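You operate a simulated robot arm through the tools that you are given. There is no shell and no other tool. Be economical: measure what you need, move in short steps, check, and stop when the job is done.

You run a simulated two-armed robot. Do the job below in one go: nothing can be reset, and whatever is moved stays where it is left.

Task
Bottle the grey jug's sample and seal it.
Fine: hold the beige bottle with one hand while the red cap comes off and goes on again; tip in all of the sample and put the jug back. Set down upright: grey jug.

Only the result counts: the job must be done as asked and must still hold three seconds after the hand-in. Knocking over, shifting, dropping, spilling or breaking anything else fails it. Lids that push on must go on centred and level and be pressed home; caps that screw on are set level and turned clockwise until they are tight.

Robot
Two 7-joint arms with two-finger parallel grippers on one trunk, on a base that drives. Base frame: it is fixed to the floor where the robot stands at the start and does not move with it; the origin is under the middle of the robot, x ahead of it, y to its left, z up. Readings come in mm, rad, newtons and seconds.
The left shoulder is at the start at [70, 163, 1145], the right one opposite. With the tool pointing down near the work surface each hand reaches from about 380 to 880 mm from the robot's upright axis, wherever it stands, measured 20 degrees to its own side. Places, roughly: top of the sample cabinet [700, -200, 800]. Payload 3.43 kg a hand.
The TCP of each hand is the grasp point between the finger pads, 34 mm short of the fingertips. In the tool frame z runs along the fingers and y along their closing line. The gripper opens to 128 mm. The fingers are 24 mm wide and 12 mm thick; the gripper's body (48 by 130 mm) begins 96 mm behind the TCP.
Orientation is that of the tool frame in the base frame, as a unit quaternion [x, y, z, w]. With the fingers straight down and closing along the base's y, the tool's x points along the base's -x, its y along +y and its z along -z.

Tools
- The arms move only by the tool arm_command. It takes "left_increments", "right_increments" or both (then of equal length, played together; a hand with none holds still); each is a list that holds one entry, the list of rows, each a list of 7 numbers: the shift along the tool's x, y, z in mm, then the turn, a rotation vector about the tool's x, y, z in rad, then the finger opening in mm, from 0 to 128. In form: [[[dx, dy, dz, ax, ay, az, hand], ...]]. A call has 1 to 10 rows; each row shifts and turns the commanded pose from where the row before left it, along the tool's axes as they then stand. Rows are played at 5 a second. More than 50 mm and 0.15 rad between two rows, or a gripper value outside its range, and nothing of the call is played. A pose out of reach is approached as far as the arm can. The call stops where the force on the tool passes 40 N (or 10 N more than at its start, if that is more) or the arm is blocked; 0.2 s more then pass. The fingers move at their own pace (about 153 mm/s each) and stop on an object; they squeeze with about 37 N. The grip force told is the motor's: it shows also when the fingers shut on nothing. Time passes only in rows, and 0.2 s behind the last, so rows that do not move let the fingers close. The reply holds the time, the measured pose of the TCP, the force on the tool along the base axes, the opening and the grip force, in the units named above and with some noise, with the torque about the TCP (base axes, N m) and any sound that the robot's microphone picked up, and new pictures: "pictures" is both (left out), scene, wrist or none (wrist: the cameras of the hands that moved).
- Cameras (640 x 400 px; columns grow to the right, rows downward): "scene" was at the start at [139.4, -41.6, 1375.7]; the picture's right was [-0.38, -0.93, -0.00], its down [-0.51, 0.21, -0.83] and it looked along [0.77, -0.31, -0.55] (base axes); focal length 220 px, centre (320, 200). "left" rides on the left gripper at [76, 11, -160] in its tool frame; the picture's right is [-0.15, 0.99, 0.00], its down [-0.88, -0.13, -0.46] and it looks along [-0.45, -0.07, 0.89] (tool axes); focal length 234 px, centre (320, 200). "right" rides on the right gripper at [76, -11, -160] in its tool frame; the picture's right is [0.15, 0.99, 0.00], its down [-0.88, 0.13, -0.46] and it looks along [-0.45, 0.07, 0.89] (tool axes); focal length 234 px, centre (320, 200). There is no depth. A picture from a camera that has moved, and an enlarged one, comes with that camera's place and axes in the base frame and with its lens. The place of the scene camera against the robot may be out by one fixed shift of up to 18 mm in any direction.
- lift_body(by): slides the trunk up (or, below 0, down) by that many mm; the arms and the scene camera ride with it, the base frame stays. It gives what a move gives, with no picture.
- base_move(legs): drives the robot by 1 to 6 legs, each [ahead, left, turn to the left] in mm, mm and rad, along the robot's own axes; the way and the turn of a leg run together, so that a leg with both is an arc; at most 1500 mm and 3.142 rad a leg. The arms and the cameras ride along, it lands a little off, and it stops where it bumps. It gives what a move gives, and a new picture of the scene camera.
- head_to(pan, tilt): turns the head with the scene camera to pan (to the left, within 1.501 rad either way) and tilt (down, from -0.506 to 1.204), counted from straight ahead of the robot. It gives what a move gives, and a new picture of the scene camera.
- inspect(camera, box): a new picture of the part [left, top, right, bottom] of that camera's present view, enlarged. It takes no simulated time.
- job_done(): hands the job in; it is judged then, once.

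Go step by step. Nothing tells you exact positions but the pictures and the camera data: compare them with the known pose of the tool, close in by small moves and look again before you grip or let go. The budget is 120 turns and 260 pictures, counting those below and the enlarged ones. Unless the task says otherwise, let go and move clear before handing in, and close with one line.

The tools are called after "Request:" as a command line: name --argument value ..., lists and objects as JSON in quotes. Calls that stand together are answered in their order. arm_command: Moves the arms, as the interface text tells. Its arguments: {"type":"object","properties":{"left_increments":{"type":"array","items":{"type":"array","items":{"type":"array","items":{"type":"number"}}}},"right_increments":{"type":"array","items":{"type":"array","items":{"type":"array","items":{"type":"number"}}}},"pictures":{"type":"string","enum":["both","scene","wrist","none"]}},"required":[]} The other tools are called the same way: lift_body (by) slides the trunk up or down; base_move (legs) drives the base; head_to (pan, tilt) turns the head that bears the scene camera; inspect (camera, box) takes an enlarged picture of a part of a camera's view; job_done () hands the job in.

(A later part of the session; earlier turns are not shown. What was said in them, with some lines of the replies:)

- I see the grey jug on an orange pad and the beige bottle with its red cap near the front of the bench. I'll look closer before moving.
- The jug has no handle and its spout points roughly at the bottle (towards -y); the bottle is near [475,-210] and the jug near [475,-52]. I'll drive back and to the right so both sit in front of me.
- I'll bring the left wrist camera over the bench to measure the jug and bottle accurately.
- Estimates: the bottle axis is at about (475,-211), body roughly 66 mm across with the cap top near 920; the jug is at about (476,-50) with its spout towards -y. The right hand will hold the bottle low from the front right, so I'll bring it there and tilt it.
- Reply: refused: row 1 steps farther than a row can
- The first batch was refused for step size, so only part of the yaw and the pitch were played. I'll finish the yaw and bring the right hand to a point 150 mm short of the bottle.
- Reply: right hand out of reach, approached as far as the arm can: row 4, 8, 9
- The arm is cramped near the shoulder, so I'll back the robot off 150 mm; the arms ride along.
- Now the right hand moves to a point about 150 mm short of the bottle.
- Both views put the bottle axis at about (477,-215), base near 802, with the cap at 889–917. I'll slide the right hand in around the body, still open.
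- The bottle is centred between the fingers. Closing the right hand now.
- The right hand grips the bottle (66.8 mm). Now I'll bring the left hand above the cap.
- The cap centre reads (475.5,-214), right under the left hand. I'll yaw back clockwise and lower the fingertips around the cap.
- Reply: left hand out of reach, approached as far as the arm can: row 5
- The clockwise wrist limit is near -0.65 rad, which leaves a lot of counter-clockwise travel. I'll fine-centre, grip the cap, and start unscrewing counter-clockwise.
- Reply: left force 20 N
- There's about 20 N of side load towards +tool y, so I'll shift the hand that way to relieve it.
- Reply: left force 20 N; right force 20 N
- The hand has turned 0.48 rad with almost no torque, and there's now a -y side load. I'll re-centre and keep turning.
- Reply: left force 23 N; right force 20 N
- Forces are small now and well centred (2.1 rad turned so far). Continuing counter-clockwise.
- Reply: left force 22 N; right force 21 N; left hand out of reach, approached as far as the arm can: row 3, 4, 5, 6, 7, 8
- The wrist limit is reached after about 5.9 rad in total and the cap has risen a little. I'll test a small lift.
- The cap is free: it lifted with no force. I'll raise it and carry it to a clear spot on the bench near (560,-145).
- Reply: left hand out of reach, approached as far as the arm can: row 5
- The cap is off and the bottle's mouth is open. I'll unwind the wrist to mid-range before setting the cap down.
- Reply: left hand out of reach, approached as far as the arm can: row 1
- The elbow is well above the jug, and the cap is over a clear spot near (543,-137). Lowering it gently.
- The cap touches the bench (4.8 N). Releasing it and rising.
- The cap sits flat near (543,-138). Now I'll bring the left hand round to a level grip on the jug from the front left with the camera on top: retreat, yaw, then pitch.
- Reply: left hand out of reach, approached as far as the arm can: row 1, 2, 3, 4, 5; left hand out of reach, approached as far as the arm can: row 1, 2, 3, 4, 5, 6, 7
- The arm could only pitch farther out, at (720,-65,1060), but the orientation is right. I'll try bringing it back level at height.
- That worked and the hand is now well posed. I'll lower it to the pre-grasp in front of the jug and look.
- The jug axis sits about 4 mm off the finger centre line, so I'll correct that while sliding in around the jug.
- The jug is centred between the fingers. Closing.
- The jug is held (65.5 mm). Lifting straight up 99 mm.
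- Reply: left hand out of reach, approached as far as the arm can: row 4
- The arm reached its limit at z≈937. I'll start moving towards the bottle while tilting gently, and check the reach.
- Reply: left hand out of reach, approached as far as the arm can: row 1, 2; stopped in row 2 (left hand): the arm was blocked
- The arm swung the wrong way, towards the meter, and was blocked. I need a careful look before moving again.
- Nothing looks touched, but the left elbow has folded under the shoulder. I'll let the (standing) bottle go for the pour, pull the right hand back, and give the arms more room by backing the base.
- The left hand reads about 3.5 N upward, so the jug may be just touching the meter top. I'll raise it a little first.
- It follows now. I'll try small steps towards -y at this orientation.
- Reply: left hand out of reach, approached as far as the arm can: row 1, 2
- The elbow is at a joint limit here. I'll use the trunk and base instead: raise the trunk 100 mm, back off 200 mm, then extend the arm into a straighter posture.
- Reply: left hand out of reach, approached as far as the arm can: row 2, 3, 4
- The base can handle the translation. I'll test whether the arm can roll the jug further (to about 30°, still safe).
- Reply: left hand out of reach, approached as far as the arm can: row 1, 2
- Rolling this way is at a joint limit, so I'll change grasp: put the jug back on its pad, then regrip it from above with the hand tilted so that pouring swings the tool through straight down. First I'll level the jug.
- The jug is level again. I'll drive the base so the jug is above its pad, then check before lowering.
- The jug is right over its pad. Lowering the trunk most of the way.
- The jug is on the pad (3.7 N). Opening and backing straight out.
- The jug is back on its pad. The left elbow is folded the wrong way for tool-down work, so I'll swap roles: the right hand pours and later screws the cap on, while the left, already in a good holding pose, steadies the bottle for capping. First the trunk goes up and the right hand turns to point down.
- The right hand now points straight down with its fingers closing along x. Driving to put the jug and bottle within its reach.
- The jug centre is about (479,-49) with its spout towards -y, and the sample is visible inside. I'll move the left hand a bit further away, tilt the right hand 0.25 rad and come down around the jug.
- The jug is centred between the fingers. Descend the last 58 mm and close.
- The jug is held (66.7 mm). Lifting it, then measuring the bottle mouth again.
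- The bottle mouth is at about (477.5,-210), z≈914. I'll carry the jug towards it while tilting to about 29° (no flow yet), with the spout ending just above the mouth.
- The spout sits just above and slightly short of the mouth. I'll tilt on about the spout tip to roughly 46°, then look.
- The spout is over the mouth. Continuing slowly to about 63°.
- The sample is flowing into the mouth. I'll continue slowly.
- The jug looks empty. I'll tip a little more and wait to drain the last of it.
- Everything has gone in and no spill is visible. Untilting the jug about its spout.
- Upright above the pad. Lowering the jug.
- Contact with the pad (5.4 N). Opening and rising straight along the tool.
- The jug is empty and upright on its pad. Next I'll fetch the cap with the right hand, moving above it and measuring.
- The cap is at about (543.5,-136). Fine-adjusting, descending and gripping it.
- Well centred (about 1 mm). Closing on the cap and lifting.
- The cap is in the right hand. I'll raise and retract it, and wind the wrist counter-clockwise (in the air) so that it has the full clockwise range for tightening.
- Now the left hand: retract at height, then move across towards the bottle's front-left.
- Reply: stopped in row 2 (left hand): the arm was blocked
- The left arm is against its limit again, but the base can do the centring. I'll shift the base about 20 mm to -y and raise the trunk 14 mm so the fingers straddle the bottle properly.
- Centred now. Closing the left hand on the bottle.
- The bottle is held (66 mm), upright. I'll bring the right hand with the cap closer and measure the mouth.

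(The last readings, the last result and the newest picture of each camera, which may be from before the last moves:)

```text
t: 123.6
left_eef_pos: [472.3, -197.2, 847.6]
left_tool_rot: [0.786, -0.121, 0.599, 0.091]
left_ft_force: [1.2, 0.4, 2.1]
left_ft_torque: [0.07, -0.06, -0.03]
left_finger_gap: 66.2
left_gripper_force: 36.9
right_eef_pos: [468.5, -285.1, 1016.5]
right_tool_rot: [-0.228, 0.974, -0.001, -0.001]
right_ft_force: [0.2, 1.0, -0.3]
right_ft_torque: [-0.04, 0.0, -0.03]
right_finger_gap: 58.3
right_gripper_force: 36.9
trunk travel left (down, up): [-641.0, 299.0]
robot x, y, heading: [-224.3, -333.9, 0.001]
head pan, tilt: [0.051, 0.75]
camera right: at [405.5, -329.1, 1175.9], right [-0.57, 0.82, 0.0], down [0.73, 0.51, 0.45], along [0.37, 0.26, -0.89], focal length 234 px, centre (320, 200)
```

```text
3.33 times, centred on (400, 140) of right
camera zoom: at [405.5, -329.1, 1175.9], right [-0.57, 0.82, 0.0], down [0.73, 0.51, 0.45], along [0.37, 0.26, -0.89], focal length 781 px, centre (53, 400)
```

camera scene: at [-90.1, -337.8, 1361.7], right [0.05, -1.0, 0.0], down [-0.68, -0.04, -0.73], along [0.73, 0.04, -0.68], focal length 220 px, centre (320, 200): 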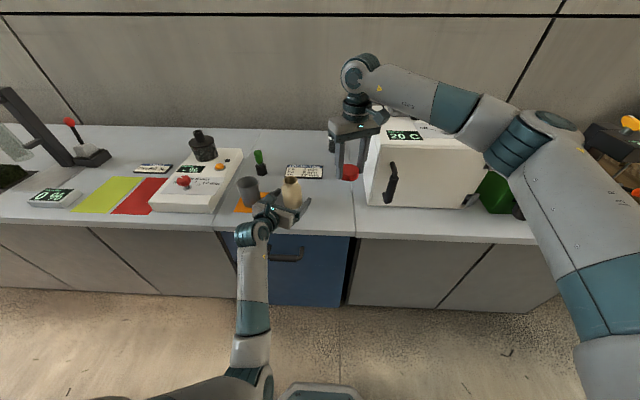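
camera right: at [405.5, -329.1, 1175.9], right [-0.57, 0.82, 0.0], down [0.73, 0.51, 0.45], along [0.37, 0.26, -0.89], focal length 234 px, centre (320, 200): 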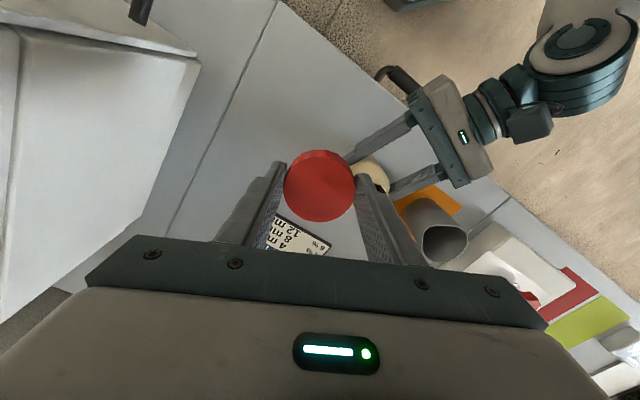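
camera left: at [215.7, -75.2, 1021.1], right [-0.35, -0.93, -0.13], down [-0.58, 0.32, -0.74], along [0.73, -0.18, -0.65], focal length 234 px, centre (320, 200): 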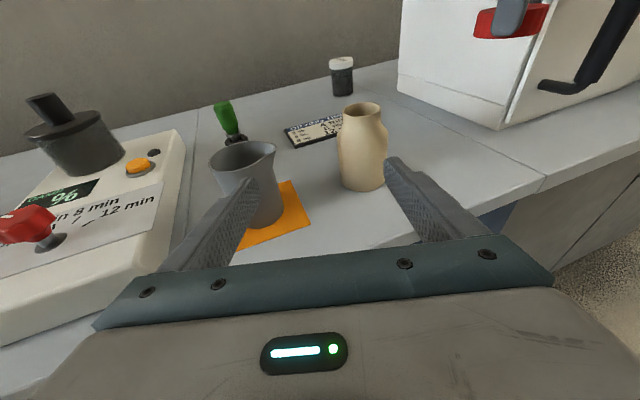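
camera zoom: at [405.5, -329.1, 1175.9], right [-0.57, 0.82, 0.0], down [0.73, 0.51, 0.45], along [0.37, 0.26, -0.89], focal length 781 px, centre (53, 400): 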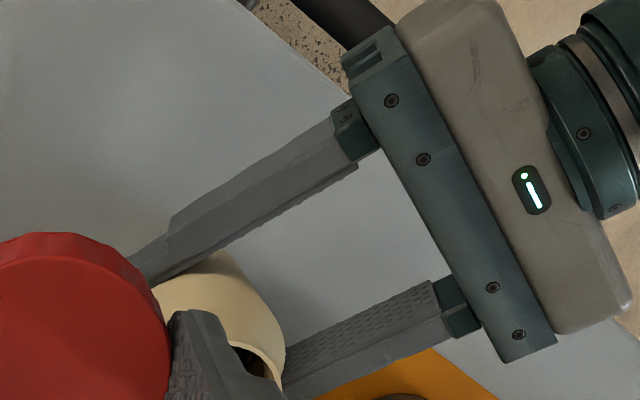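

The mouth reads about (477.5,-199) at z≈910. I'll centre the cap above it and check with the left wrist camera and the scene camera.

Request:
arm_command --right_increments '[[[-15.4, 24.4, 0, 0, 0, 0, 50], [-15.4, 24.4, 0, 0, 0, 0, 50], [-15.4, 24.4, 0, 0, 0, 0, 50], [0, 0, 20, 0, 0, 0, 50], [0, 0, 24, 0, 0, 0, 50]]]' --pictures "none"

Request:
inspect --camera "left" --box '[160, 0, 480, 200]'

Request:
inspect --camera "scene" --box '[250, 140, 350, 220]'

```text
t: 124.8
left_eef_pos: [473.7, -196.9, 846.5]
left_tool_rot: [0.787, -0.121, 0.598, 0.091]
left_ft_force: [0.1, -0.8, 1.4]
left_ft_torque: [0.01, -0.13, -0.05]
left_finger_gap: 66.1
left_gripper_force: 37.4
right_eef_pos: [478.8, -199.3, 970.7]
right_tool_rot: [-0.228, 0.974, 0.0, -0.001]
right_ft_force: [0.0, 0.5, -0.9]
right_ft_torque: [0.0, -0.04, 0.02]
right_finger_gap: 58.7
right_gripper_force: 36.9
trunk travel left (down, up): [-641.0, 299.0]
robot x, y, heading: [-228.5, -338.3, -0.001]
head pan, tilt: [0.051, 0.75]
```

```text
2.00 times, centred on (320, 100) of left
camera zoom: at [340.9, -169.2, 962.4], right [-0.33, -0.93, -0.14], down [-0.6, 0.33, -0.73], along [0.72, -0.16, -0.67], focal length 468 px, centre (320, 400)
```

zoom: 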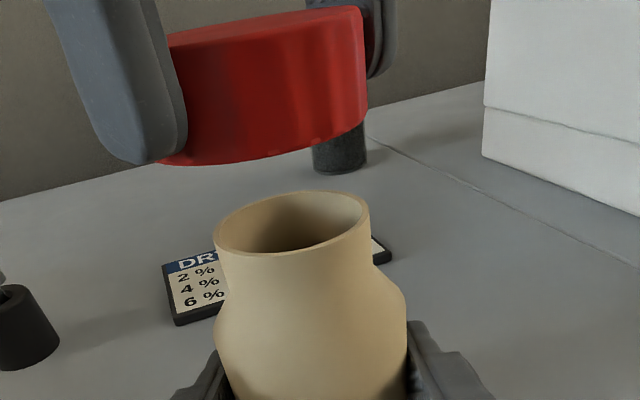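

```text
5.00 times, centred on (300, 180) of scene
camera zoom: at [-90.1, -338.2, 1377.8], right [0.05, -1.0, 0.0], down [-0.68, -0.03, -0.73], along [0.73, 0.04, -0.68], focal length 1100 px, centre (420, 300)
```

zoom: 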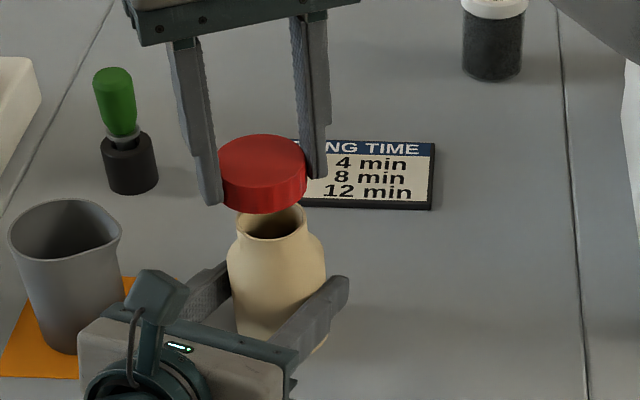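

The cap reads about 1 mm off centre. I'll correct and lower it to just above the thread start.

Request:
arm_command --right_increments '[[[1.2, -0.7, 10, 0, 0, 0, 50], [0, 0, 14, 0, 0, 0, 50], [0, 0, 6, 0, 0, 0, 50], [0, 0, 2, 0, 0, 0, 50], [0, 0, 2, 0, 0, 0, 50]]]' --pictures "none"

Request:
inspect --camera "left" --box '[160, 0, 480, 200]'

Request:
inspect --camera "scene" --box '[250, 140, 350, 220]'

```text
t: 126.0
left_eef_pos: [471.3, -197.6, 846.7]
left_tool_rot: [0.787, -0.121, 0.598, 0.09]
left_ft_force: [6.0, -2.4, -11.4]
left_ft_torque: [0.58, -0.62, 0.15]
left_finger_gap: 66.2
left_gripper_force: 36.4
right_eef_pos: [476.5, -200.5, 941.6]
right_tool_rot: [-0.229, 0.973, 0.0, 0.002]
right_ft_force: [1.6, 4.5, 38.5]
right_ft_torque: [-0.48, 0.17, 0.0]
right_finger_gap: 58.5
right_gripper_force: 37.1
trunk travel left (down, up): [-641.0, 299.0]
robot x, y, heading: [-230.0, -335.2, -0.001]
head pan, tilt: [0.051, 0.75]
```

```text
2.00 times, centred on (320, 100) of left
camera zoom: at [339.5, -169.5, 962.6], right [-0.33, -0.93, -0.14], down [-0.6, 0.33, -0.73], along [0.72, -0.15, -0.67], focal length 468 px, centre (320, 400)
```

zoom: 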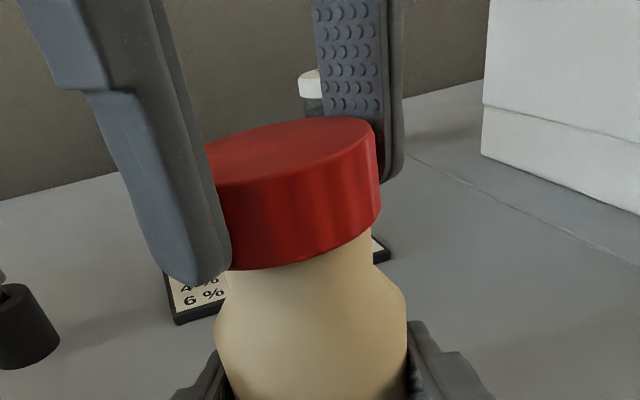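

```text
5.00 times, centred on (300, 180) of scene
camera zoom: at [-92.2, -338.7, 1378.2], right [0.05, -1.0, 0.0], down [-0.68, -0.03, -0.73], along [0.73, 0.04, -0.68], focal length 1100 px, centre (420, 300)
```

zoom: 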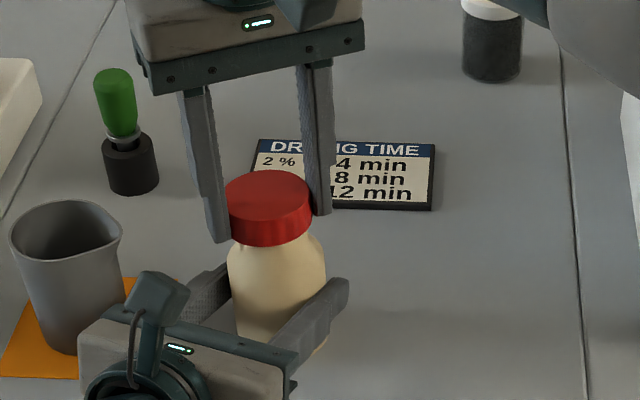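

Contact at 38 N, with the cap seated on the neck's thread start. I'll ease the pressure and begin turning clockwise.

Request:
arm_command --right_increments '[[[0, 0, -3, 0, 0, 0, 50], [0, 0, 0, 0, 0, 0, 50]]]' --pictures "none"

```text
t: 126.6
left_eef_pos: [471.3, -197.5, 846.3]
left_tool_rot: [0.787, -0.12, 0.599, 0.09]
left_ft_force: [-8.7, -4.0, -8.9]
left_ft_torque: [0.65, -0.21, -0.13]
left_finger_gap: 66.0
left_gripper_force: 36.9
right_eef_pos: [476.0, -200.9, 941.3]
right_tool_rot: [-0.229, 0.973, -0.001, 0.0]
right_ft_force: [6.9, 7.4, 22.6]
right_ft_torque: [-0.14, -0.08, -0.01]
right_finger_gap: 58.5
right_gripper_force: 36.9
trunk travel left (down, up): [-641.0, 299.0]
robot x, y, heading: [-232.0, -331.8, -0.001]
head pan, tilt: [0.051, 0.75]
```

Request:
arm_command --right_increments '[[[-2, 0.7, -1.5, 0, 0, 0, 50], [0, 0, 0, 0, 0, 0.12, 50], [0, 0, 0.1, 0, 0, 0.12, 50], [0, 0, 0.1, 0, 0, 0.12, 50], [0, 0, 0.1, 0, 0, 0.12, 50], [0, 0, 0.1, 0, 0, 0.12, 50], [0, 0, 0.1, 0, 0, 0.12, 50], [0, 0, 0.1, 0, 0, 0.12, 50]]]' --pictures "none"

Request:
inspect --camera "left" --box '[160, 0, 480, 200]'

```text
t: 128.4
left_eef_pos: [472.7, -197.4, 846.5]
left_tool_rot: [0.786, -0.12, 0.599, 0.09]
left_ft_force: [-1.3, 4.0, -4.9]
left_ft_torque: [-0.22, -0.22, -0.04]
left_finger_gap: 65.8
left_gripper_force: 37.5
right_eef_pos: [478.5, -199.8, 940.5]
right_tool_rot: [0.189, 0.982, 0.0, -0.001]
right_ft_force: [3.4, -4.4, 12.0]
right_ft_torque: [-0.23, 0.07, 0.07]
right_finger_gap: 58.2
right_gripper_force: 36.9
trunk travel left (down, up): [-641.0, 299.0]
robot x, y, heading: [-228.6, -333.9, 0.0]
head pan, tilt: [0.051, 0.75]
```

```text
2.00 times, centred on (320, 100) of left
camera zoom: at [340.6, -169.1, 962.6], right [-0.33, -0.93, -0.14], down [-0.6, 0.33, -0.73], along [0.72, -0.15, -0.67], focal length 468 px, centre (320, 400)
```

zoom: 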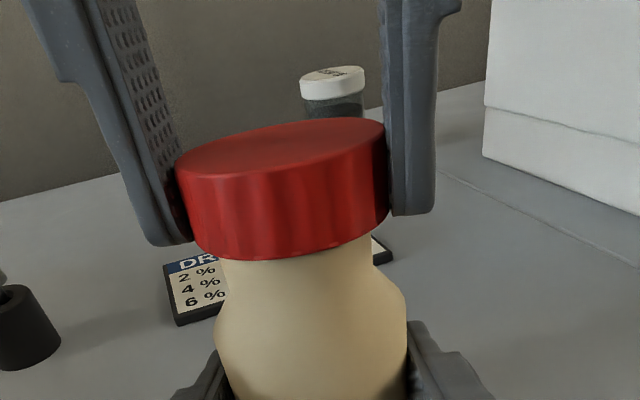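

The cap sits level and centred. Continuing clockwise with a light feed.

Request:
arm_command --right_increments '[[[-0.9, -0.8, 0, 0, 0, 0.14, 50], [0, 0, 0.15, 0, 0, 0.14, 50], [0, 0, 0.15, 0, 0, 0.14, 50], [0, 0, 0.15, 0, 0, 0.14, 50], [0, 0, 0.15, 0, 0, 0.14, 50], [0, 0, 0.15, 0, 0, 0.14, 50], [0, 0, 0.15, 0, 0, 0.14, 50], [0, 0, 0.15, 0, 0, 0.14, 50], [0, 0, 0.15, 0, 0, 0.14, 50]]]' --pictures "none"

```text
t: 130.4
left_eef_pos: [471.8, -199.4, 846.2]
left_tool_rot: [0.786, -0.122, 0.599, 0.093]
left_ft_force: [-2.6, -12.2, -0.6]
left_ft_torque: [0.7, -0.18, -0.24]
left_finger_gap: 66.1
left_gripper_force: 37.3
right_eef_pos: [478.2, -197.8, 940.1]
right_tool_rot: [0.731, 0.683, 0.001, -0.002]
right_ft_force: [2.4, 11.5, -0.9]
right_ft_torque: [0.41, -0.08, 0.17]
right_finger_gap: 58.7
right_gripper_force: 36.7
trunk travel left (down, up): [-641.0, 299.0]
robot x, y, heading: [-232.6, -335.5, -0.005]
head pan, tilt: [0.051, 0.75]
```

Request:
arm_command --right_increments '[[[2, 0.3, 0.5, 0, 0, 0, 50], [0, 0, 0.2, 0, 0, 0.14, 50], [0, 0, 0.2, 0, 0, 0.14, 50], [0, 0, 0.2, 0, 0, 0.14, 50], [0, 0, 0.2, 0, 0, 0.14, 50], [0, 0, 0.2, 0, 0, 0.14, 50], [0, 0, 0.2, 0, 0, 0.14, 50], [0, 0, 0.2, 0, 0, 0.14, 50], [0, 0, 0.2, 0, 0, 0.14, 50]]]' --pictures "none"

Request:
inspect --camera "left" --box '[160, 0, 480, 200]'

```text
t: 132.4
left_eef_pos: [471.6, -198.6, 847.2]
left_tool_rot: [0.786, -0.12, 0.599, 0.091]
left_ft_force: [-25.1, -17.1, 3.2]
left_ft_torque: [0.55, -1.16, -0.39]
left_finger_gap: 66.1
left_gripper_force: 37.4
right_eef_pos: [481.0, -198.8, 938.9]
right_tool_rot: [0.982, 0.189, 0.001, 0.0]
right_ft_force: [24.1, 15.1, 4.7]
right_ft_torque: [0.43, -0.87, 0.31]
right_finger_gap: 58.3
right_gripper_force: 36.9
trunk travel left (down, up): [-641.0, 299.0]
robot x, y, heading: [-227.9, -333.3, -0.003]
head pan, tilt: [0.051, 0.75]
```

```text
2.00 times, centred on (320, 100) of left
camera zoom: at [340.1, -170.1, 962.9], right [-0.33, -0.93, -0.14], down [-0.6, 0.33, -0.73], along [0.72, -0.16, -0.67], focal length 468 px, centre (320, 400)
```

zoom: 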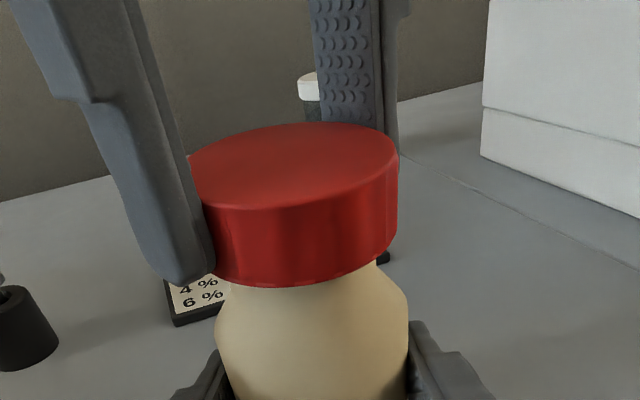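

Request:
arm_command --right_increments '[[[4.4, -0.8, 0.3, 0, 0, 0, 50], [0, 0, 0.2, 0, 0, 0.14, 50], [0, 0, 0.2, 0, 0, 0.14, 50], [0, 0, 0.2, 0, 0, 0.14, 50], [0, 0, 0.2, 0, 0, 0.14, 50], [0, 0, 0.2, 0, 0, 0.14, 50], [0, 0, 0.2, 0, 0, 0.14, 50]]]' --pictures "none"

```text
t: 134.0
left_eef_pos: [473.0, -195.2, 846.1]
left_tool_rot: [0.787, -0.12, 0.598, 0.089]
left_ft_force: [-2.8, 19.7, 1.6]
left_ft_torque: [-1.0, -0.09, 0.0]
left_finger_gap: 65.9
left_gripper_force: 36.8
right_eef_pos: [482.8, -197.3, 936.0]
right_tool_rot: [0.974, -0.228, -0.001, 0.001]
right_ft_force: [2.0, -17.7, 0.6]
right_ft_torque: [-0.57, -0.08, 0.22]
right_finger_gap: 58.5
right_gripper_force: 36.6
trunk travel left (down, up): [-641.0, 299.0]
robot x, y, heading: [-230.4, -335.8, 0.003]
head pan, tilt: [0.051, 0.75]
```

Request:
arm_command --right_increments '[[[1.3, 2.7, 0.3, 0, 0, 0, 50], [0, 0, 0.2, 0, 0, 0.14, 50], [0, 0, 0.2, 0, 0, 0.14, 50], [0, 0, 0.2, 0, 0, 0.14, 50], [0, 0, 0.2, 0, 0, 0.14, 50], [0, 0, 0.2, 0, 0, 0.14, 50], [0, 0, 0.2, 0, 0, 0.14, 50]]]' --pictures "none"

Request:
inspect --camera "left" --box '[160, 0, 480, 200]'

```text
t: 135.6
left_eef_pos: [472.9, -196.3, 847.3]
left_tool_rot: [0.787, -0.12, 0.599, 0.09]
left_ft_force: [14.0, 25.7, -1.8]
left_ft_torque: [-1.47, 0.84, -0.09]
left_finger_gap: 66.5
left_gripper_force: 37.3
right_eef_pos: [483.3, -198.2, 935.2]
right_tool_rot: [0.796, -0.605, -0.001, 0.003]
right_ft_force: [-13.3, -26.3, 2.0]
right_ft_torque: [-0.73, 0.4, 0.35]
right_finger_gap: 58.5
right_gripper_force: 36.4
trunk travel left (down, up): [-641.0, 299.0]
robot x, y, heading: [-230.4, -332.8, 0.002]
head pan, tilt: [0.051, 0.75]
```

```text
2.00 times, centred on (320, 100) of left
camera zoom: at [341.2, -168.0, 962.0], right [-0.33, -0.93, -0.14], down [-0.61, 0.33, -0.73], along [0.72, -0.15, -0.67], focal length 468 px, centre (320, 400)
```

zoom: 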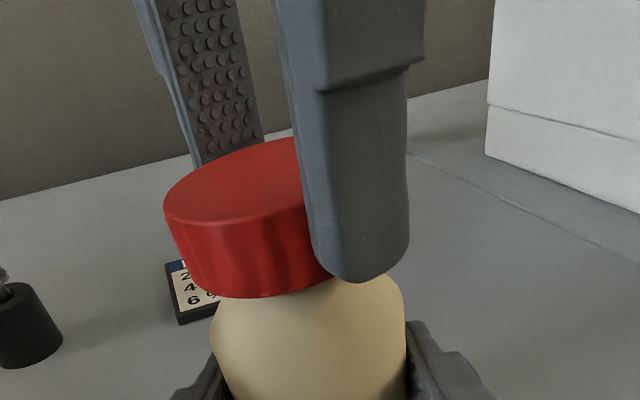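

Request:
arm_command --right_increments '[[[3.6, 3.6, 0, 0, 0, 0, 50], [0, 0, 0, 0, 0, 0, 50]]]' --pictures "none"

Request:
inspect --camera "scene" --box '[250, 140, 350, 220]'

```text
t: 136.2
left_eef_pos: [472.2, -197.8, 846.3]
left_tool_rot: [0.786, -0.121, 0.599, 0.092]
left_ft_force: [2.3, 7.8, -2.0]
left_ft_torque: [-0.46, 0.14, 0.05]
left_finger_gap: 66.6
left_gripper_force: 37.1
right_eef_pos: [483.1, -202.5, 934.7]
right_tool_rot: [0.797, -0.604, 0.0, 0.0]
right_ft_force: [-2.5, -8.2, 0.1]
right_ft_torque: [-0.27, 0.03, 0.07]
right_finger_gap: 58.5
right_gripper_force: 37.1
trunk travel left (down, up): [-641.0, 299.0]
robot x, y, heading: [-233.5, -337.7, -0.006]
head pan, tilt: [0.051, 0.75]
```

```text
5.00 times, centred on (300, 180) of scene
camera zoom: at [-89.9, -338.1, 1377.7], right [0.05, -1.0, 0.0], down [-0.68, -0.03, -0.73], along [0.73, 0.04, -0.68], focal length 1100 px, centre (420, 300)
```

zoom: 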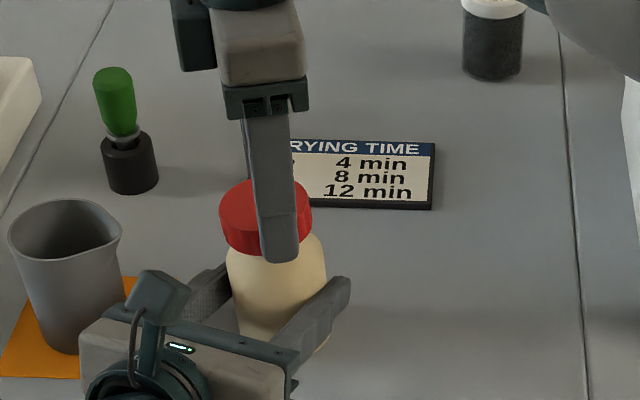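

Request:
arm_command --right_increments '[[[1.3, 0.9, 0.2, 0, 0, 0, 50], [0, 0, 0.2, 0, 0, 0.13, 50], [0, 0, 0.2, 0, 0, 0.13, 50], [0, 0, 0.2, 0, 0, 0.13, 50], [0, 0, 0.1, 0, 0, 0.13, 50], [0, 0, 0.1, 0, 0, 0.13, 50]]]' --pictures "none"

Request:
inspect --camera "left" --box '[160, 0, 480, 200]'

```text
t: 137.6
left_eef_pos: [472.7, -195.9, 846.3]
left_tool_rot: [0.787, -0.12, 0.598, 0.09]
left_ft_force: [13.1, -1.4, -0.8]
left_ft_torque: [0.04, 0.81, -0.12]
left_finger_gap: 66.3
left_gripper_force: 37.3
right_eef_pos: [480.5, -203.4, 933.0]
right_tool_rot: [-0.562, 0.827, 0.003, -0.002]
right_ft_force: [-13.6, 1.9, -0.5]
right_ft_torque: [0.03, 0.36, 0.25]
right_finger_gap: 58.5
right_gripper_force: 36.9
trunk travel left (down, up): [-641.0, 299.0]
robot x, y, heading: [-229.5, -335.5, 0.006]
head pan, tilt: [0.051, 0.75]
```

```text
2.00 times, centred on (320, 100) of left
camera zoom: at [341.2, -169.3, 962.3], right [-0.33, -0.93, -0.14], down [-0.6, 0.33, -0.73], along [0.72, -0.15, -0.67], focal length 468 px, centre (320, 400)
```

zoom: 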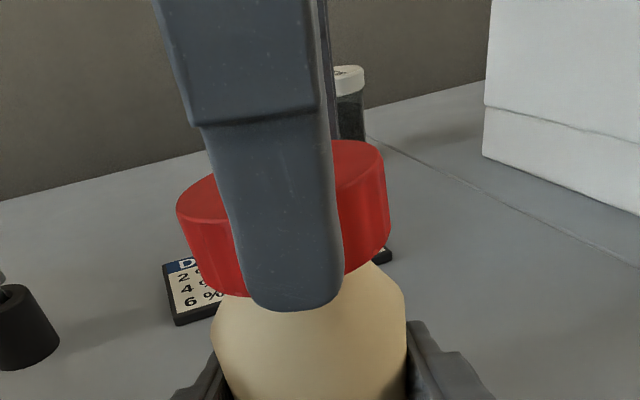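

About 5.5 rad turned and the cap is nearly down. I'll release, wind back, and regrip for a second stroke.

Request:
arm_command --right_increments '[[[0, 0, 0, 0, 0, 0, 70], [0, 0, 0, 0, 0, 0, 82], [0, 0, 0, 0, 0, -0.15, 82], [0, 0, 0, 0, 0, -0.15, 82], [0, 0, 0, 0, 0, -0.15, 82], [0, 0, 0, 0, 0, -0.15, 82], [0, 0, 0, 0, 0, -0.15, 82], [0, 0, 0, 0, 0, -0.15, 82], [0, 0, 0, 0, 0, -0.15, 82], [0, 0, 0, 0, 0, -0.15, 82]]]' --pictures "none"

Request:
arm_command --right_increments '[[[0, 0, 0, 0, 0, -0.15, 82], [0, 0, 0, 0, 0, -0.15, 82], [0, 0, 0, 0, 0, -0.15, 82], [0, 0, 0, 0, 0, -0.15, 82], [0, 0, 0, 0, 0, -0.15, 82]]]' --pictures "wrist"

Request:
inspect --camera "left" --box '[160, 0, 480, 200]'

```text
t: 139.8
left_eef_pos: [473.2, -197.2, 846.0]
left_tool_rot: [0.787, -0.12, 0.599, 0.09]
left_ft_force: [0.3, -0.7, 0.2]
left_ft_torque: [-0.03, 0.02, -0.03]
left_finger_gap: 65.9
left_gripper_force: 37.1
right_eef_pos: [481.1, -203.8, 933.4]
right_tool_rot: [0.931, -0.364, -0.001, 0.0]
right_ft_force: [0.3, 0.8, 0.1]
right_ft_torque: [0.04, 0.0, -0.01]
right_finger_gap: 81.9
right_gripper_force: 0.1
trunk travel left (down, up): [-641.0, 299.0]
robot x, y, heading: [-231.7, -331.9, -0.0]
head pan, tilt: [0.051, 0.75]
```

```text
t: 141.0
left_eef_pos: [472.6, -196.7, 847.3]
left_tool_rot: [0.787, -0.12, 0.599, 0.09]
left_ft_force: [0.2, -0.3, -0.6]
left_ft_torque: [0.0, -0.02, 0.0]
left_finger_gap: 66.1
left_gripper_force: 37.2
right_eef_pos: [481.9, -204.1, 933.1]
right_tool_rot: [1.0, 0.002, -0.001, 0.0]
right_ft_force: [1.2, 0.6, -0.3]
right_ft_torque: [-0.02, 0.0, 0.01]
right_finger_gap: 82.0
right_gripper_force: 0.0
trunk travel left (down, up): [-641.0, 299.0]
robot x, y, heading: [-228.8, -334.2, 0.006]
head pan, tilt: [0.051, 0.75]
camera right: at [557.2, -193.1, 1093.9], right [0.15, -0.99, 0.0], down [-0.88, -0.13, 0.46], along [-0.45, -0.07, -0.89], focal length 234 px, centre (320, 200)
```

right: 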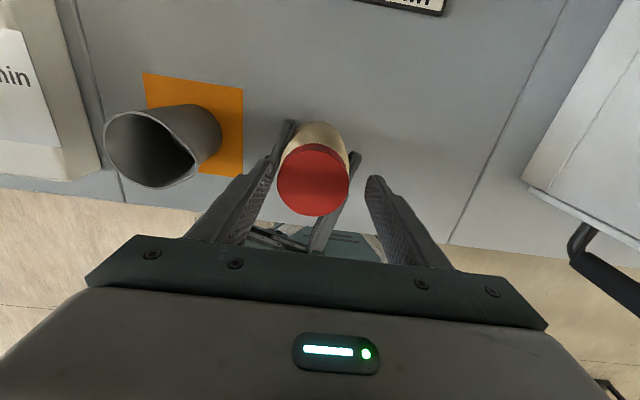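

```text
2.00 times, centred on (320, 100) of left
camera zoom: at [341.0, -169.2, 962.2], right [-0.33, -0.93, -0.14], down [-0.6, 0.33, -0.73], along [0.72, -0.15, -0.67], focal length 468 px, centre (320, 400)
```

zoom: 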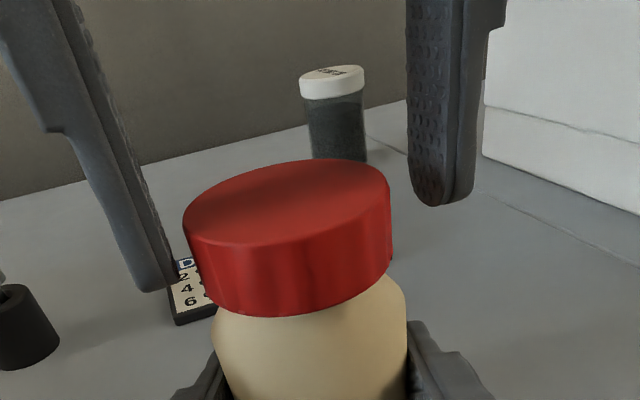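

Request:
inspect --camera "right" --box '[250, 110, 390, 230]'

```text
3.33 times, centred on (320, 170) of right
camera zoom: at [557.2, -193.1, 1093.9], right [0.15, -0.99, 0.0], down [-0.88, -0.13, 0.46], along [-0.45, -0.07, -0.89], focal length 781 px, centre (320, 300)
```

zoom: 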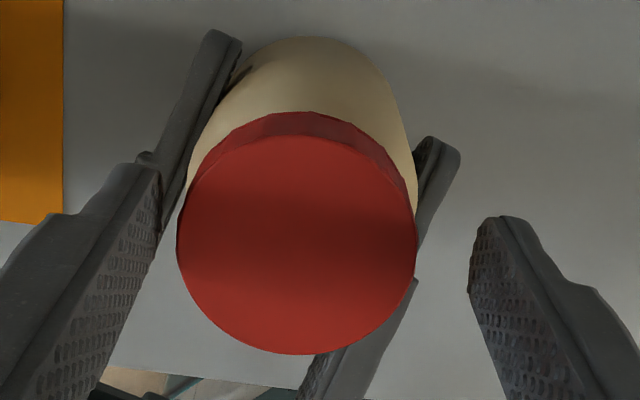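

The cap centre reads (481,-199) with its top at about 915. I'll shift, lower a little, regrip and turn clockwise again.

Request:
arm_command --right_increments '[[[-1, -4.7, 7, 0, 0, 0, 82], [0, 0, 0, 0, 0, 0, 60], [0, 0, 0, 0, 0, 0, 50], [0, 0, 0, 0, 0, 0, 50], [0, 0, 0, 0, 0, 0.12, 50], [0, 0, 0, 0, 0, 0.12, 50], [0, 0, 0, 0, 0, 0.12, 50]]]' --pictures "none"

```text
t: 142.6
left_eef_pos: [472.5, -196.3, 847.0]
left_tool_rot: [0.787, -0.121, 0.598, 0.091]
left_ft_force: [-0.8, -3.4, -0.4]
left_ft_torque: [-0.38, 0.62, -0.04]
left_finger_gap: 65.7
left_gripper_force: 37.2
right_eef_pos: [479.9, -199.2, 926.4]
right_tool_rot: [0.984, -0.178, 0.0, 0.0]
right_ft_force: [0.5, 2.7, -0.9]
right_ft_torque: [0.65, -0.55, 0.0]
right_finger_gap: 61.1
right_gripper_force: 37.0
trunk travel left (down, up): [-641.0, 299.0]
robot x, y, heading: [-226.5, -338.8, 0.001]
head pan, tilt: [0.051, 0.75]
```

Well centred. Continuing clockwise.

Request:
arm_command --right_increments '[[[0, 0, 0.1, 0, 0, 0.14, 50], [0, 0, 0.1, 0, 0, 0.14, 50], [0, 0, 0.1, 0, 0, 0.14, 50], [0, 0, 0.1, 0, 0, 0.14, 50], [0, 0, 0.1, 0, 0, 0.14, 50], [0, 0, 0.1, 0, 0, 0.14, 50]]]' --pictures "none"

Request:
inspect --camera "left" --box '[160, 0, 480, 200]'

```text
t: 144.0
left_eef_pos: [473.2, -196.1, 846.5]
left_tool_rot: [0.786, -0.121, 0.599, 0.091]
left_ft_force: [0.9, -2.9, -0.1]
left_ft_torque: [-0.18, 0.67, -0.03]
left_finger_gap: 66.0
left_gripper_force: 37.1
right_eef_pos: [480.4, -200.8, 926.2]
right_tool_rot: [0.825, -0.565, -0.002, 0.0]
right_ft_force: [-2.1, 3.4, -0.2]
right_ft_torque: [0.47, -0.51, 0.06]
right_finger_gap: 61.0
right_gripper_force: 36.3
trunk travel left (down, up): [-641.0, 299.0]
robot x, y, heading: [-231.4, -334.5, -0.005]
head pan, tilt: [0.051, 0.75]
```

```text
2.00 times, centred on (320, 100) of left
camera zoom: at [341.0, -169.3, 962.2], right [-0.33, -0.93, -0.14], down [-0.6, 0.33, -0.73], along [0.72, -0.15, -0.67], focal length 468 px, centre (320, 400)
```

zoom: 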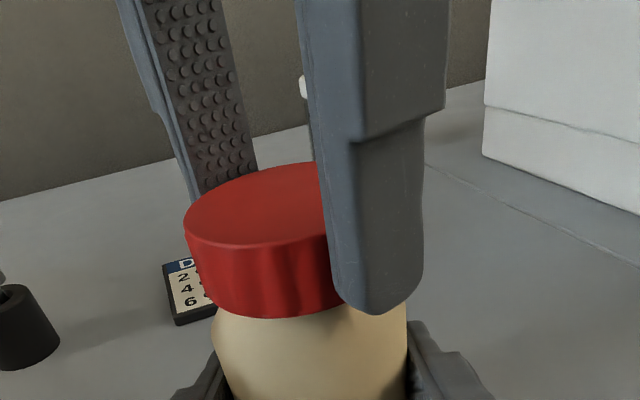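

Request:
arm_command --right_increments '[[[0, 0, 0.1, 0, 0, 0.14, 50], [0, 0, 0.1, 0, 0, 0.14, 50], [0, 0, 0.1, 0, 0, 0.14, 50], [0, 0, 0.1, 0, 0, 0.14, 50], [0, 0, 0.1, 0, 0, 0.14, 50], [0, 0, 0.1, 0, 0, 0.14, 50]]]' --pictures "none"

Request:
inspect --camera "left" --box '[160, 0, 480, 200]'

```text
t: 145.4
left_eef_pos: [473.2, -196.8, 846.5]
left_tool_rot: [0.787, -0.121, 0.599, 0.091]
left_ft_force: [7.5, -2.5, 0.0]
left_ft_torque: [-0.18, 0.68, -0.04]
left_finger_gap: 65.9
left_gripper_force: 37.3
right_eef_pos: [479.0, -197.7, 925.9]
right_tool_rot: [-0.523, 0.852, 0.001, -0.002]
right_ft_force: [-7.8, 2.4, 0.0]
right_ft_torque: [0.35, -0.09, 0.03]
right_finger_gap: 60.8
right_gripper_force: 37.0
trunk travel left (down, up): [-641.0, 299.0]
robot x, y, heading: [-228.1, -335.3, -0.0]
head pan, tilt: [0.051, 0.75]
```

```text
2.00 times, centred on (320, 100) of left
camera zoom: at [341.1, -169.0, 962.3], right [-0.33, -0.93, -0.14], down [-0.6, 0.33, -0.73], along [0.72, -0.15, -0.67], focal length 468 px, centre (320, 400)
```

zoom: 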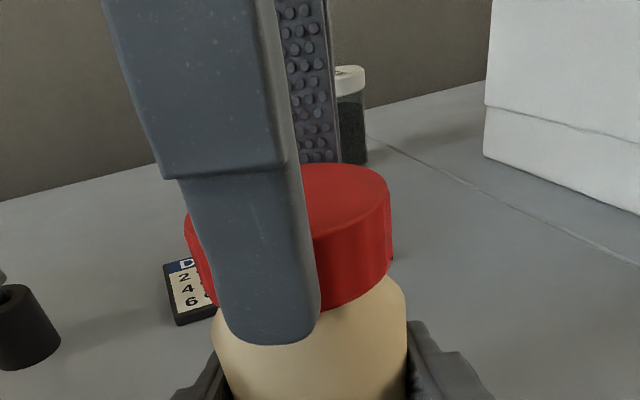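

The cap looks level and down against the shoulder, but I want clear tightness. One more long stroke: release, wind back 2.7 rad, regrip and turn 2.55 rad clockwise.

Request:
arm_command --right_increments '[[[0, 0, 0, 0, 0, 0, 70], [0, 0, 0, 0, 0, 0, 80], [0, 0, 0, 0, 0, -0.15, 80], [0, 0, 0, 0, 0, -0.15, 80], [0, 0, 0, 0, 0, -0.15, 80], [0, 0, 0, 0, 0, -0.15, 80], [0, 0, 0, 0, 0, -0.15, 80], [0, 0, 0, 0, 0, -0.15, 80], [0, 0, 0, 0, 0, -0.15, 80], [0, 0, 0, 0, 0, -0.15, 80]]]' --pictures "none"

Request:
arm_command --right_increments '[[[0, 0, 0, 0, 0, -0.15, 80], [0, 0, 0, 0, 0, -0.15, 80], [0, 0, 0, 0, 0, -0.15, 80], [0, 0, 0, 0, 0, -0.15, 80], [0, 0, 0, 0, 0, -0.15, 80], [0, 0, 0, 0, 0, -0.15, 80], [0, 0, 0, 0, 0, -0.15, 80], [0, 0, 0, 0, 0, -0.15, 80], [0, 0, 0, 0, 0, -0.15, 80], [0, 0, 0, 0, 0, -0.15, 80]]]' --pictures "none"

Request:
inspect --camera "left" --box '[160, 0, 480, 200]'

Request:
arm_command --right_increments '[[[0, 0, 0, 0, 0, 0, 60], [0, 0, 0, 0, 0, 0, 50], [0, 0, 0, 0, 0, 0, 50], [0, 0, 0.05, 0, 0, 0.15, 50], [0, 0, 0.05, 0, 0, 0.15, 50], [0, 0, 0.05, 0, 0, 0.15, 50], [0, 0, 0.05, 0, 0, 0.15, 50], [0, 0, 0.05, 0, 0, 0.15, 50], [0, 0, 0.05, 0, 0, 0.15, 50]]]' --pictures "none"

```text
t: 147.6
left_eef_pos: [472.5, -196.8, 846.7]
left_tool_rot: [0.787, -0.12, 0.599, 0.09]
left_ft_force: [0.1, 0.1, -0.8]
left_ft_torque: [-0.01, -0.01, 0.01]
left_finger_gap: 66.1
left_gripper_force: 36.7
right_eef_pos: [480.4, -199.4, 926.0]
right_tool_rot: [0.914, -0.406, -0.001, 0.0]
right_ft_force: [0.2, 0.0, -0.5]
right_ft_torque: [0.01, -0.02, 0.01]
right_finger_gap: 79.8
right_gripper_force: 0.0
trunk travel left (down, up): [-641.0, 299.0]
robot x, y, heading: [-229.3, -337.2, 0.005]
head pan, tilt: [0.051, 0.75]
```

```text
t: 149.8
left_eef_pos: [473.0, -196.6, 845.8]
left_tool_rot: [0.787, -0.12, 0.598, 0.09]
left_ft_force: [0.9, -0.1, -0.2]
left_ft_torque: [-0.01, -0.05, -0.01]
left_finger_gap: 66.0
left_gripper_force: 36.9
right_eef_pos: [480.0, -199.0, 926.2]
right_tool_rot: [0.945, 0.326, -0.001, -0.001]
right_ft_force: [-1.2, 0.0, -0.6]
right_ft_torque: [-0.03, 0.01, 0.0]
right_finger_gap: 79.9
right_gripper_force: 0.0
trunk travel left (down, up): [-641.0, 299.0]
robot x, y, heading: [-228.4, -331.6, -0.002]
head pan, tilt: [0.051, 0.75]
```

```text
2.00 times, centred on (320, 100) of left
camera zoom: at [341.0, -169.2, 962.2], right [-0.33, -0.93, -0.14], down [-0.6, 0.33, -0.73], along [0.72, -0.15, -0.67], focal length 468 px, centre (320, 400)
```

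zoom: 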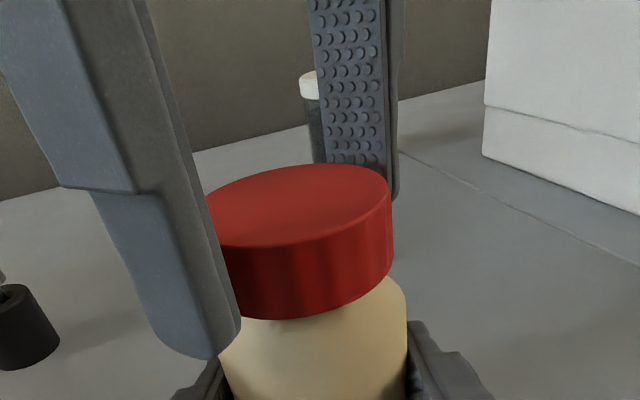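

```text
t: 151.8
left_eef_pos: [472.4, -197.0, 846.8]
left_tool_rot: [0.787, -0.121, 0.598, 0.09]
left_ft_force: [12.6, 0.8, -1.9]
left_ft_torque: [-0.34, 0.81, 0.0]
left_finger_gap: 65.9
left_gripper_force: 36.6
right_eef_pos: [480.6, -197.9, 925.6]
right_tool_rot: [0.993, -0.12, -0.002, 0.0]
right_ft_force: [-12.9, -0.9, 1.7]
right_ft_torque: [0.32, 0.26, 0.02]
right_finger_gap: 61.2
right_gripper_force: 37.2
trunk travel left (down, up): [-641.0, 299.0]
robot x, y, heading: [-233.4, -333.8, -0.002]
head pan, tilt: [0.051, 0.75]
```

The cap sank about another millimetre, so it's still screwing down. Continuing the stroke.

Request:
arm_command --right_increments '[[[0, 0, 0.1, 0, 0, 0.15, 50], [0, 0, 0.1, 0, 0, 0.15, 50], [0, 0, 0.1, 0, 0, 0.15, 50], [0, 0, 0.1, 0, 0, 0.15, 50], [0, 0, 0.1, 0, 0, 0.15, 50], [0, 0, 0.1, 0, 0, 0.15, 50], [0, 0, 0.1, 0, 0, 0.15, 50], [0, 0, 0.1, 0, 0, 0.15, 50]]]' --pictures "none"

Request:
arm_command --right_increments '[[[0, 0, 0.1, 0, 0, 0.15, 50], [0, 0, 0.1, 0, 0, 0.15, 50], [0, 0, 0.1, 0, 0, 0.15, 50], [0, 0, 0.1, 0, 0, 0.15, 50], [0, 0, 0.1, 0, 0, 0.15, 50], [0, 0, 0.1, 0, 0, 0.15, 50]]]' --pictures "none"

Request:
inspect --camera "left" --box '[160, 0, 480, 200]'

```text
t: 153.6
left_eef_pos: [472.7, -196.6, 846.7]
left_tool_rot: [0.787, -0.122, 0.598, 0.091]
left_ft_force: [3.6, 4.5, -0.2]
left_ft_torque: [-0.17, 0.18, -1.14]
left_finger_gap: 66.0
left_gripper_force: 37.5
right_eef_pos: [479.6, -200.0, 925.3]
right_tool_rot: [0.751, -0.66, 0.0, 0.0]
right_ft_force: [-3.1, -3.4, -1.0]
right_ft_torque: [-0.11, 0.06, 1.16]
right_finger_gap: 57.5
right_gripper_force: 36.6
trunk travel left (down, up): [-641.0, 299.0]
robot x, y, heading: [-227.9, -334.2, -0.003]
head pan, tilt: [0.051, 0.75]
```

```text
t: 155.0
left_eef_pos: [472.8, -198.5, 846.3]
left_tool_rot: [0.786, -0.121, 0.599, 0.091]
left_ft_force: [-9.1, -10.9, -1.3]
left_ft_torque: [0.7, -0.44, -0.79]
left_finger_gap: 66.6
left_gripper_force: 37.1
right_eef_pos: [480.1, -200.1, 924.5]
right_tool_rot: [-0.503, 0.864, 0.001, 0.001]
right_ft_force: [8.5, 11.6, 1.1]
right_ft_torque: [0.16, -0.18, 0.66]
right_finger_gap: 57.7
right_gripper_force: 37.2
right hand out of reach, approached as far as the arm can: row 5, 6
trunk travel left (down, up): [-641.0, 299.0]
robot x, y, heading: [-234.1, -336.2, -0.003]
head pan, tilt: [0.051, 0.75]
```

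```text
2.00 times, centred on (320, 100) of left
camera zoom: at [340.9, -170.0, 962.2], right [-0.33, -0.93, -0.14], down [-0.6, 0.33, -0.73], along [0.72, -0.16, -0.67], focal length 468 px, centre (320, 400)
```

zoom: 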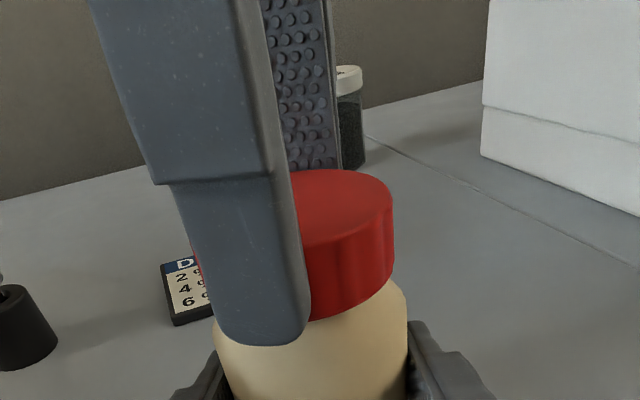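

The torque jumped to 1.16 N·m, so the cap is tight. I'll release the right hand and rise, then open the left and back away.

Request:
arm_command --right_increments '[[[0, 0, 0, 0, 0, 0, 70], [0, 0, 0, 0, 0, 0, 88], [0, 0, -15, 0, 0, 0, 88], [0, 0, -40, 0, 0, 0, 88], [0, 0, -45, 0, 0, 0, 88], [0, 0, -45, 0, 0, 0, 88]]]' --pictures "none"

Request:
inspect --camera "left" --box '[160, 0, 480, 200]'

Request:
arm_command --left_increments '[[[0, 0, 0, 0, 0, 0, 75], [0, 0, 0, 0, 0, 0, 105], [0, 0, 0, 0, 0, 0, 105]]]' --pictures "none"

Request:
inspect --camera "left" --box '[160, 60, 480, 260]'

```text
t: 156.4
left_eef_pos: [471.7, -195.8, 847.6]
left_tool_rot: [0.786, -0.121, 0.599, 0.092]
left_ft_force: [0.1, 0.6, 0.0]
left_ft_torque: [-0.04, 0.02, 0.0]
left_finger_gap: 66.7
left_gripper_force: 37.1
right_eef_pos: [476.6, -199.3, 1069.5]
right_tool_rot: [-0.503, 0.864, 0.001, -0.001]
right_ft_force: [0.5, 0.1, 0.2]
right_ft_torque: [0.0, 0.02, -0.03]
right_finger_gap: 88.1
right_gripper_force: 0.1
trunk travel left (down, up): [-641.0, 299.0]
robot x, y, heading: [-230.8, -339.0, -0.002]
head pan, tilt: [0.051, 0.75]
```

```text
2.00 times, centred on (320, 100) of left
camera zoom: at [339.9, -168.7, 962.7], right [-0.33, -0.93, -0.14], down [-0.6, 0.33, -0.73], along [0.72, -0.16, -0.67], focal length 468 px, centre (320, 400)
```

zoom: 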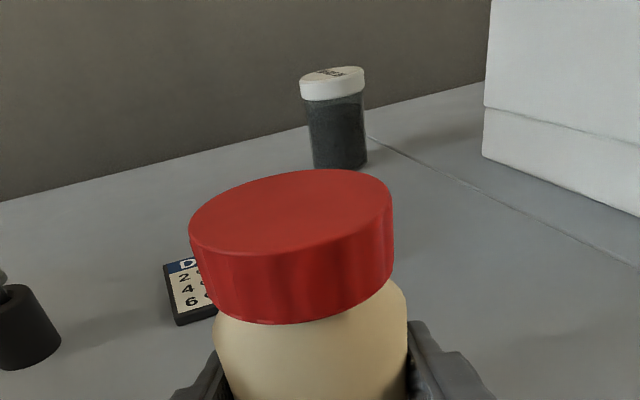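

```text
t: 157.2
left_eef_pos: [472.0, -197.9, 846.2]
left_tool_rot: [0.787, -0.122, 0.598, 0.092]
left_ft_force: [0.3, -0.1, -0.5]
left_ft_torque: [0.05, 0.0, 0.0]
left_finger_gap: 104.8
left_gripper_force: 0.0
right_eef_pos: [479.0, -200.2, 1068.5]
right_tool_rot: [-0.503, 0.864, 0.001, 0.0]
right_ft_force: [-0.5, -0.8, -0.1]
right_ft_torque: [0.0, -0.03, 0.0]
right_finger_gap: 88.4
right_gripper_force: 0.0
trunk travel left (down, up): [-641.0, 299.0]
robot x, y, heading: [-233.2, -334.3, -0.004]
head pan, tilt: [0.051, 0.75]
```

```text
2.00 times, centred on (320, 160) of left
camera zoom: at [340.9, -169.3, 962.3], right [-0.33, -0.93, -0.14], down [-0.6, 0.33, -0.73], along [0.72, -0.15, -0.67], focal length 468 px, centre (320, 280)
```

zoom: 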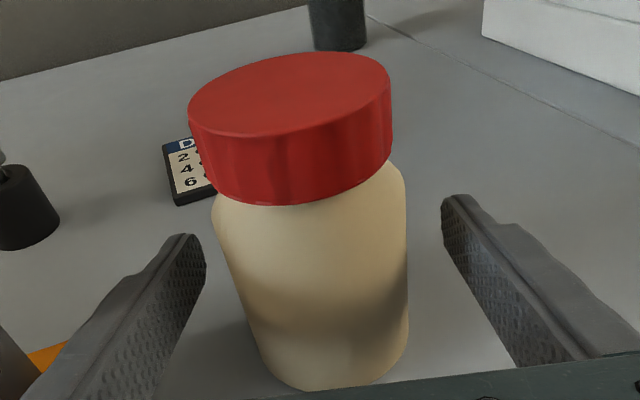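

Bottle sealed and standing. I'll back both hands out by driving the base along the fingers' direction, then check.

Request:
base_move --legs '[[-180, 57, 0]]'

Request:
inspect --camera "scene" --box '[200, 120, 400, 250]'

Request:
inspect --camera "left" --box '[0, 0, 640, 400]'

```text
t: 158.8
left_eef_pos: [295.2, -139.6, 846.2]
left_tool_rot: [0.786, -0.12, 0.6, 0.09]
left_ft_force: [0.4, 0.4, 0.4]
left_ft_torque: [-0.02, 0.02, 0.0]
left_finger_gap: 105.2
left_gripper_force: 0.0
right_eef_pos: [301.6, -143.1, 1069.7]
right_tool_rot: [-0.504, 0.864, 0.001, 0.0]
right_ft_force: [0.0, -0.3, 0.5]
right_ft_torque: [0.02, -0.04, -0.03]
right_finger_gap: 88.2
right_gripper_force: 0.1
trunk travel left (down, up): [-641.0, 299.0]
robot x, y, heading: [-406.0, -278.5, 0.001]
head pan, tilt: [0.051, 0.75]
camera scene: at [-267.8, -281.5, 1377.8], right [0.05, -1.0, 0.0], down [-0.68, -0.04, -0.73], along [0.73, 0.04, -0.68], focal length 220 px, centre (320, 200)
```

scene: 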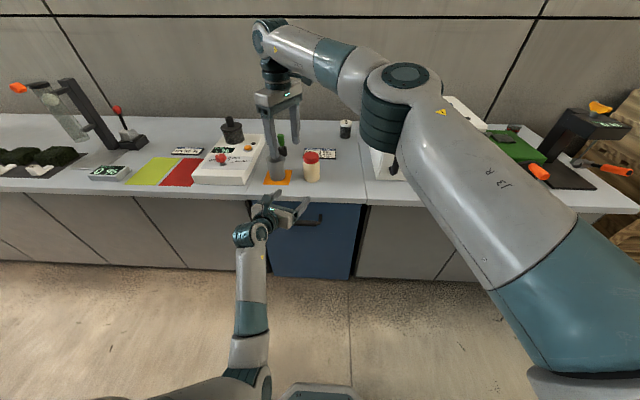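

```text
3.08 times, centred on (300, 185) of scene
camera zoom: at [-267.8, -281.5, 1377.8], right [0.05, -1.0, 0.0], down [-0.68, -0.04, -0.73], along [0.73, 0.04, -0.68], focal length 677 px, centre (382, 246)
```

zoom: 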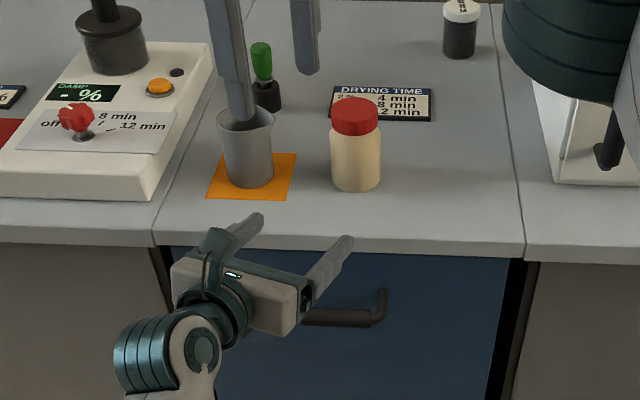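

```text
1.00 times, centred on (320, 200) of left (not enlarged: the box is as wide or as high as the picture)
camera zoom: at [163.2, -111.6, 962.6], right [-0.33, -0.93, -0.14], down [-0.6, 0.33, -0.73], along [0.72, -0.15, -0.67], focal length 234 px, centre (320, 200)
```

zoom: 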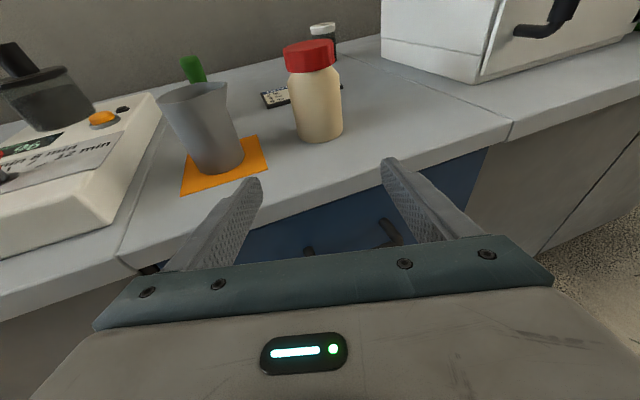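

The bottle is sealed and upright, the empty jug stands on its pad, and both hands are clear, so I'm handing in.

Request:
job_done

```text
The job is handed in.
```

The grey jug's sample is in the beige bottle, with none left in the jug and no spill that I could see. The red cap is screwed on until it stopped hard (about 1.2 N·m), and the empty jug stands upright on its orange pad. One hand held the bottle both while the cap came off and while it went back on. The bottle ended about 15 mm from where it started. While carrying the jug, the left arm swung over the damp meter and may have touched its top lightly; I saw no shift in it.
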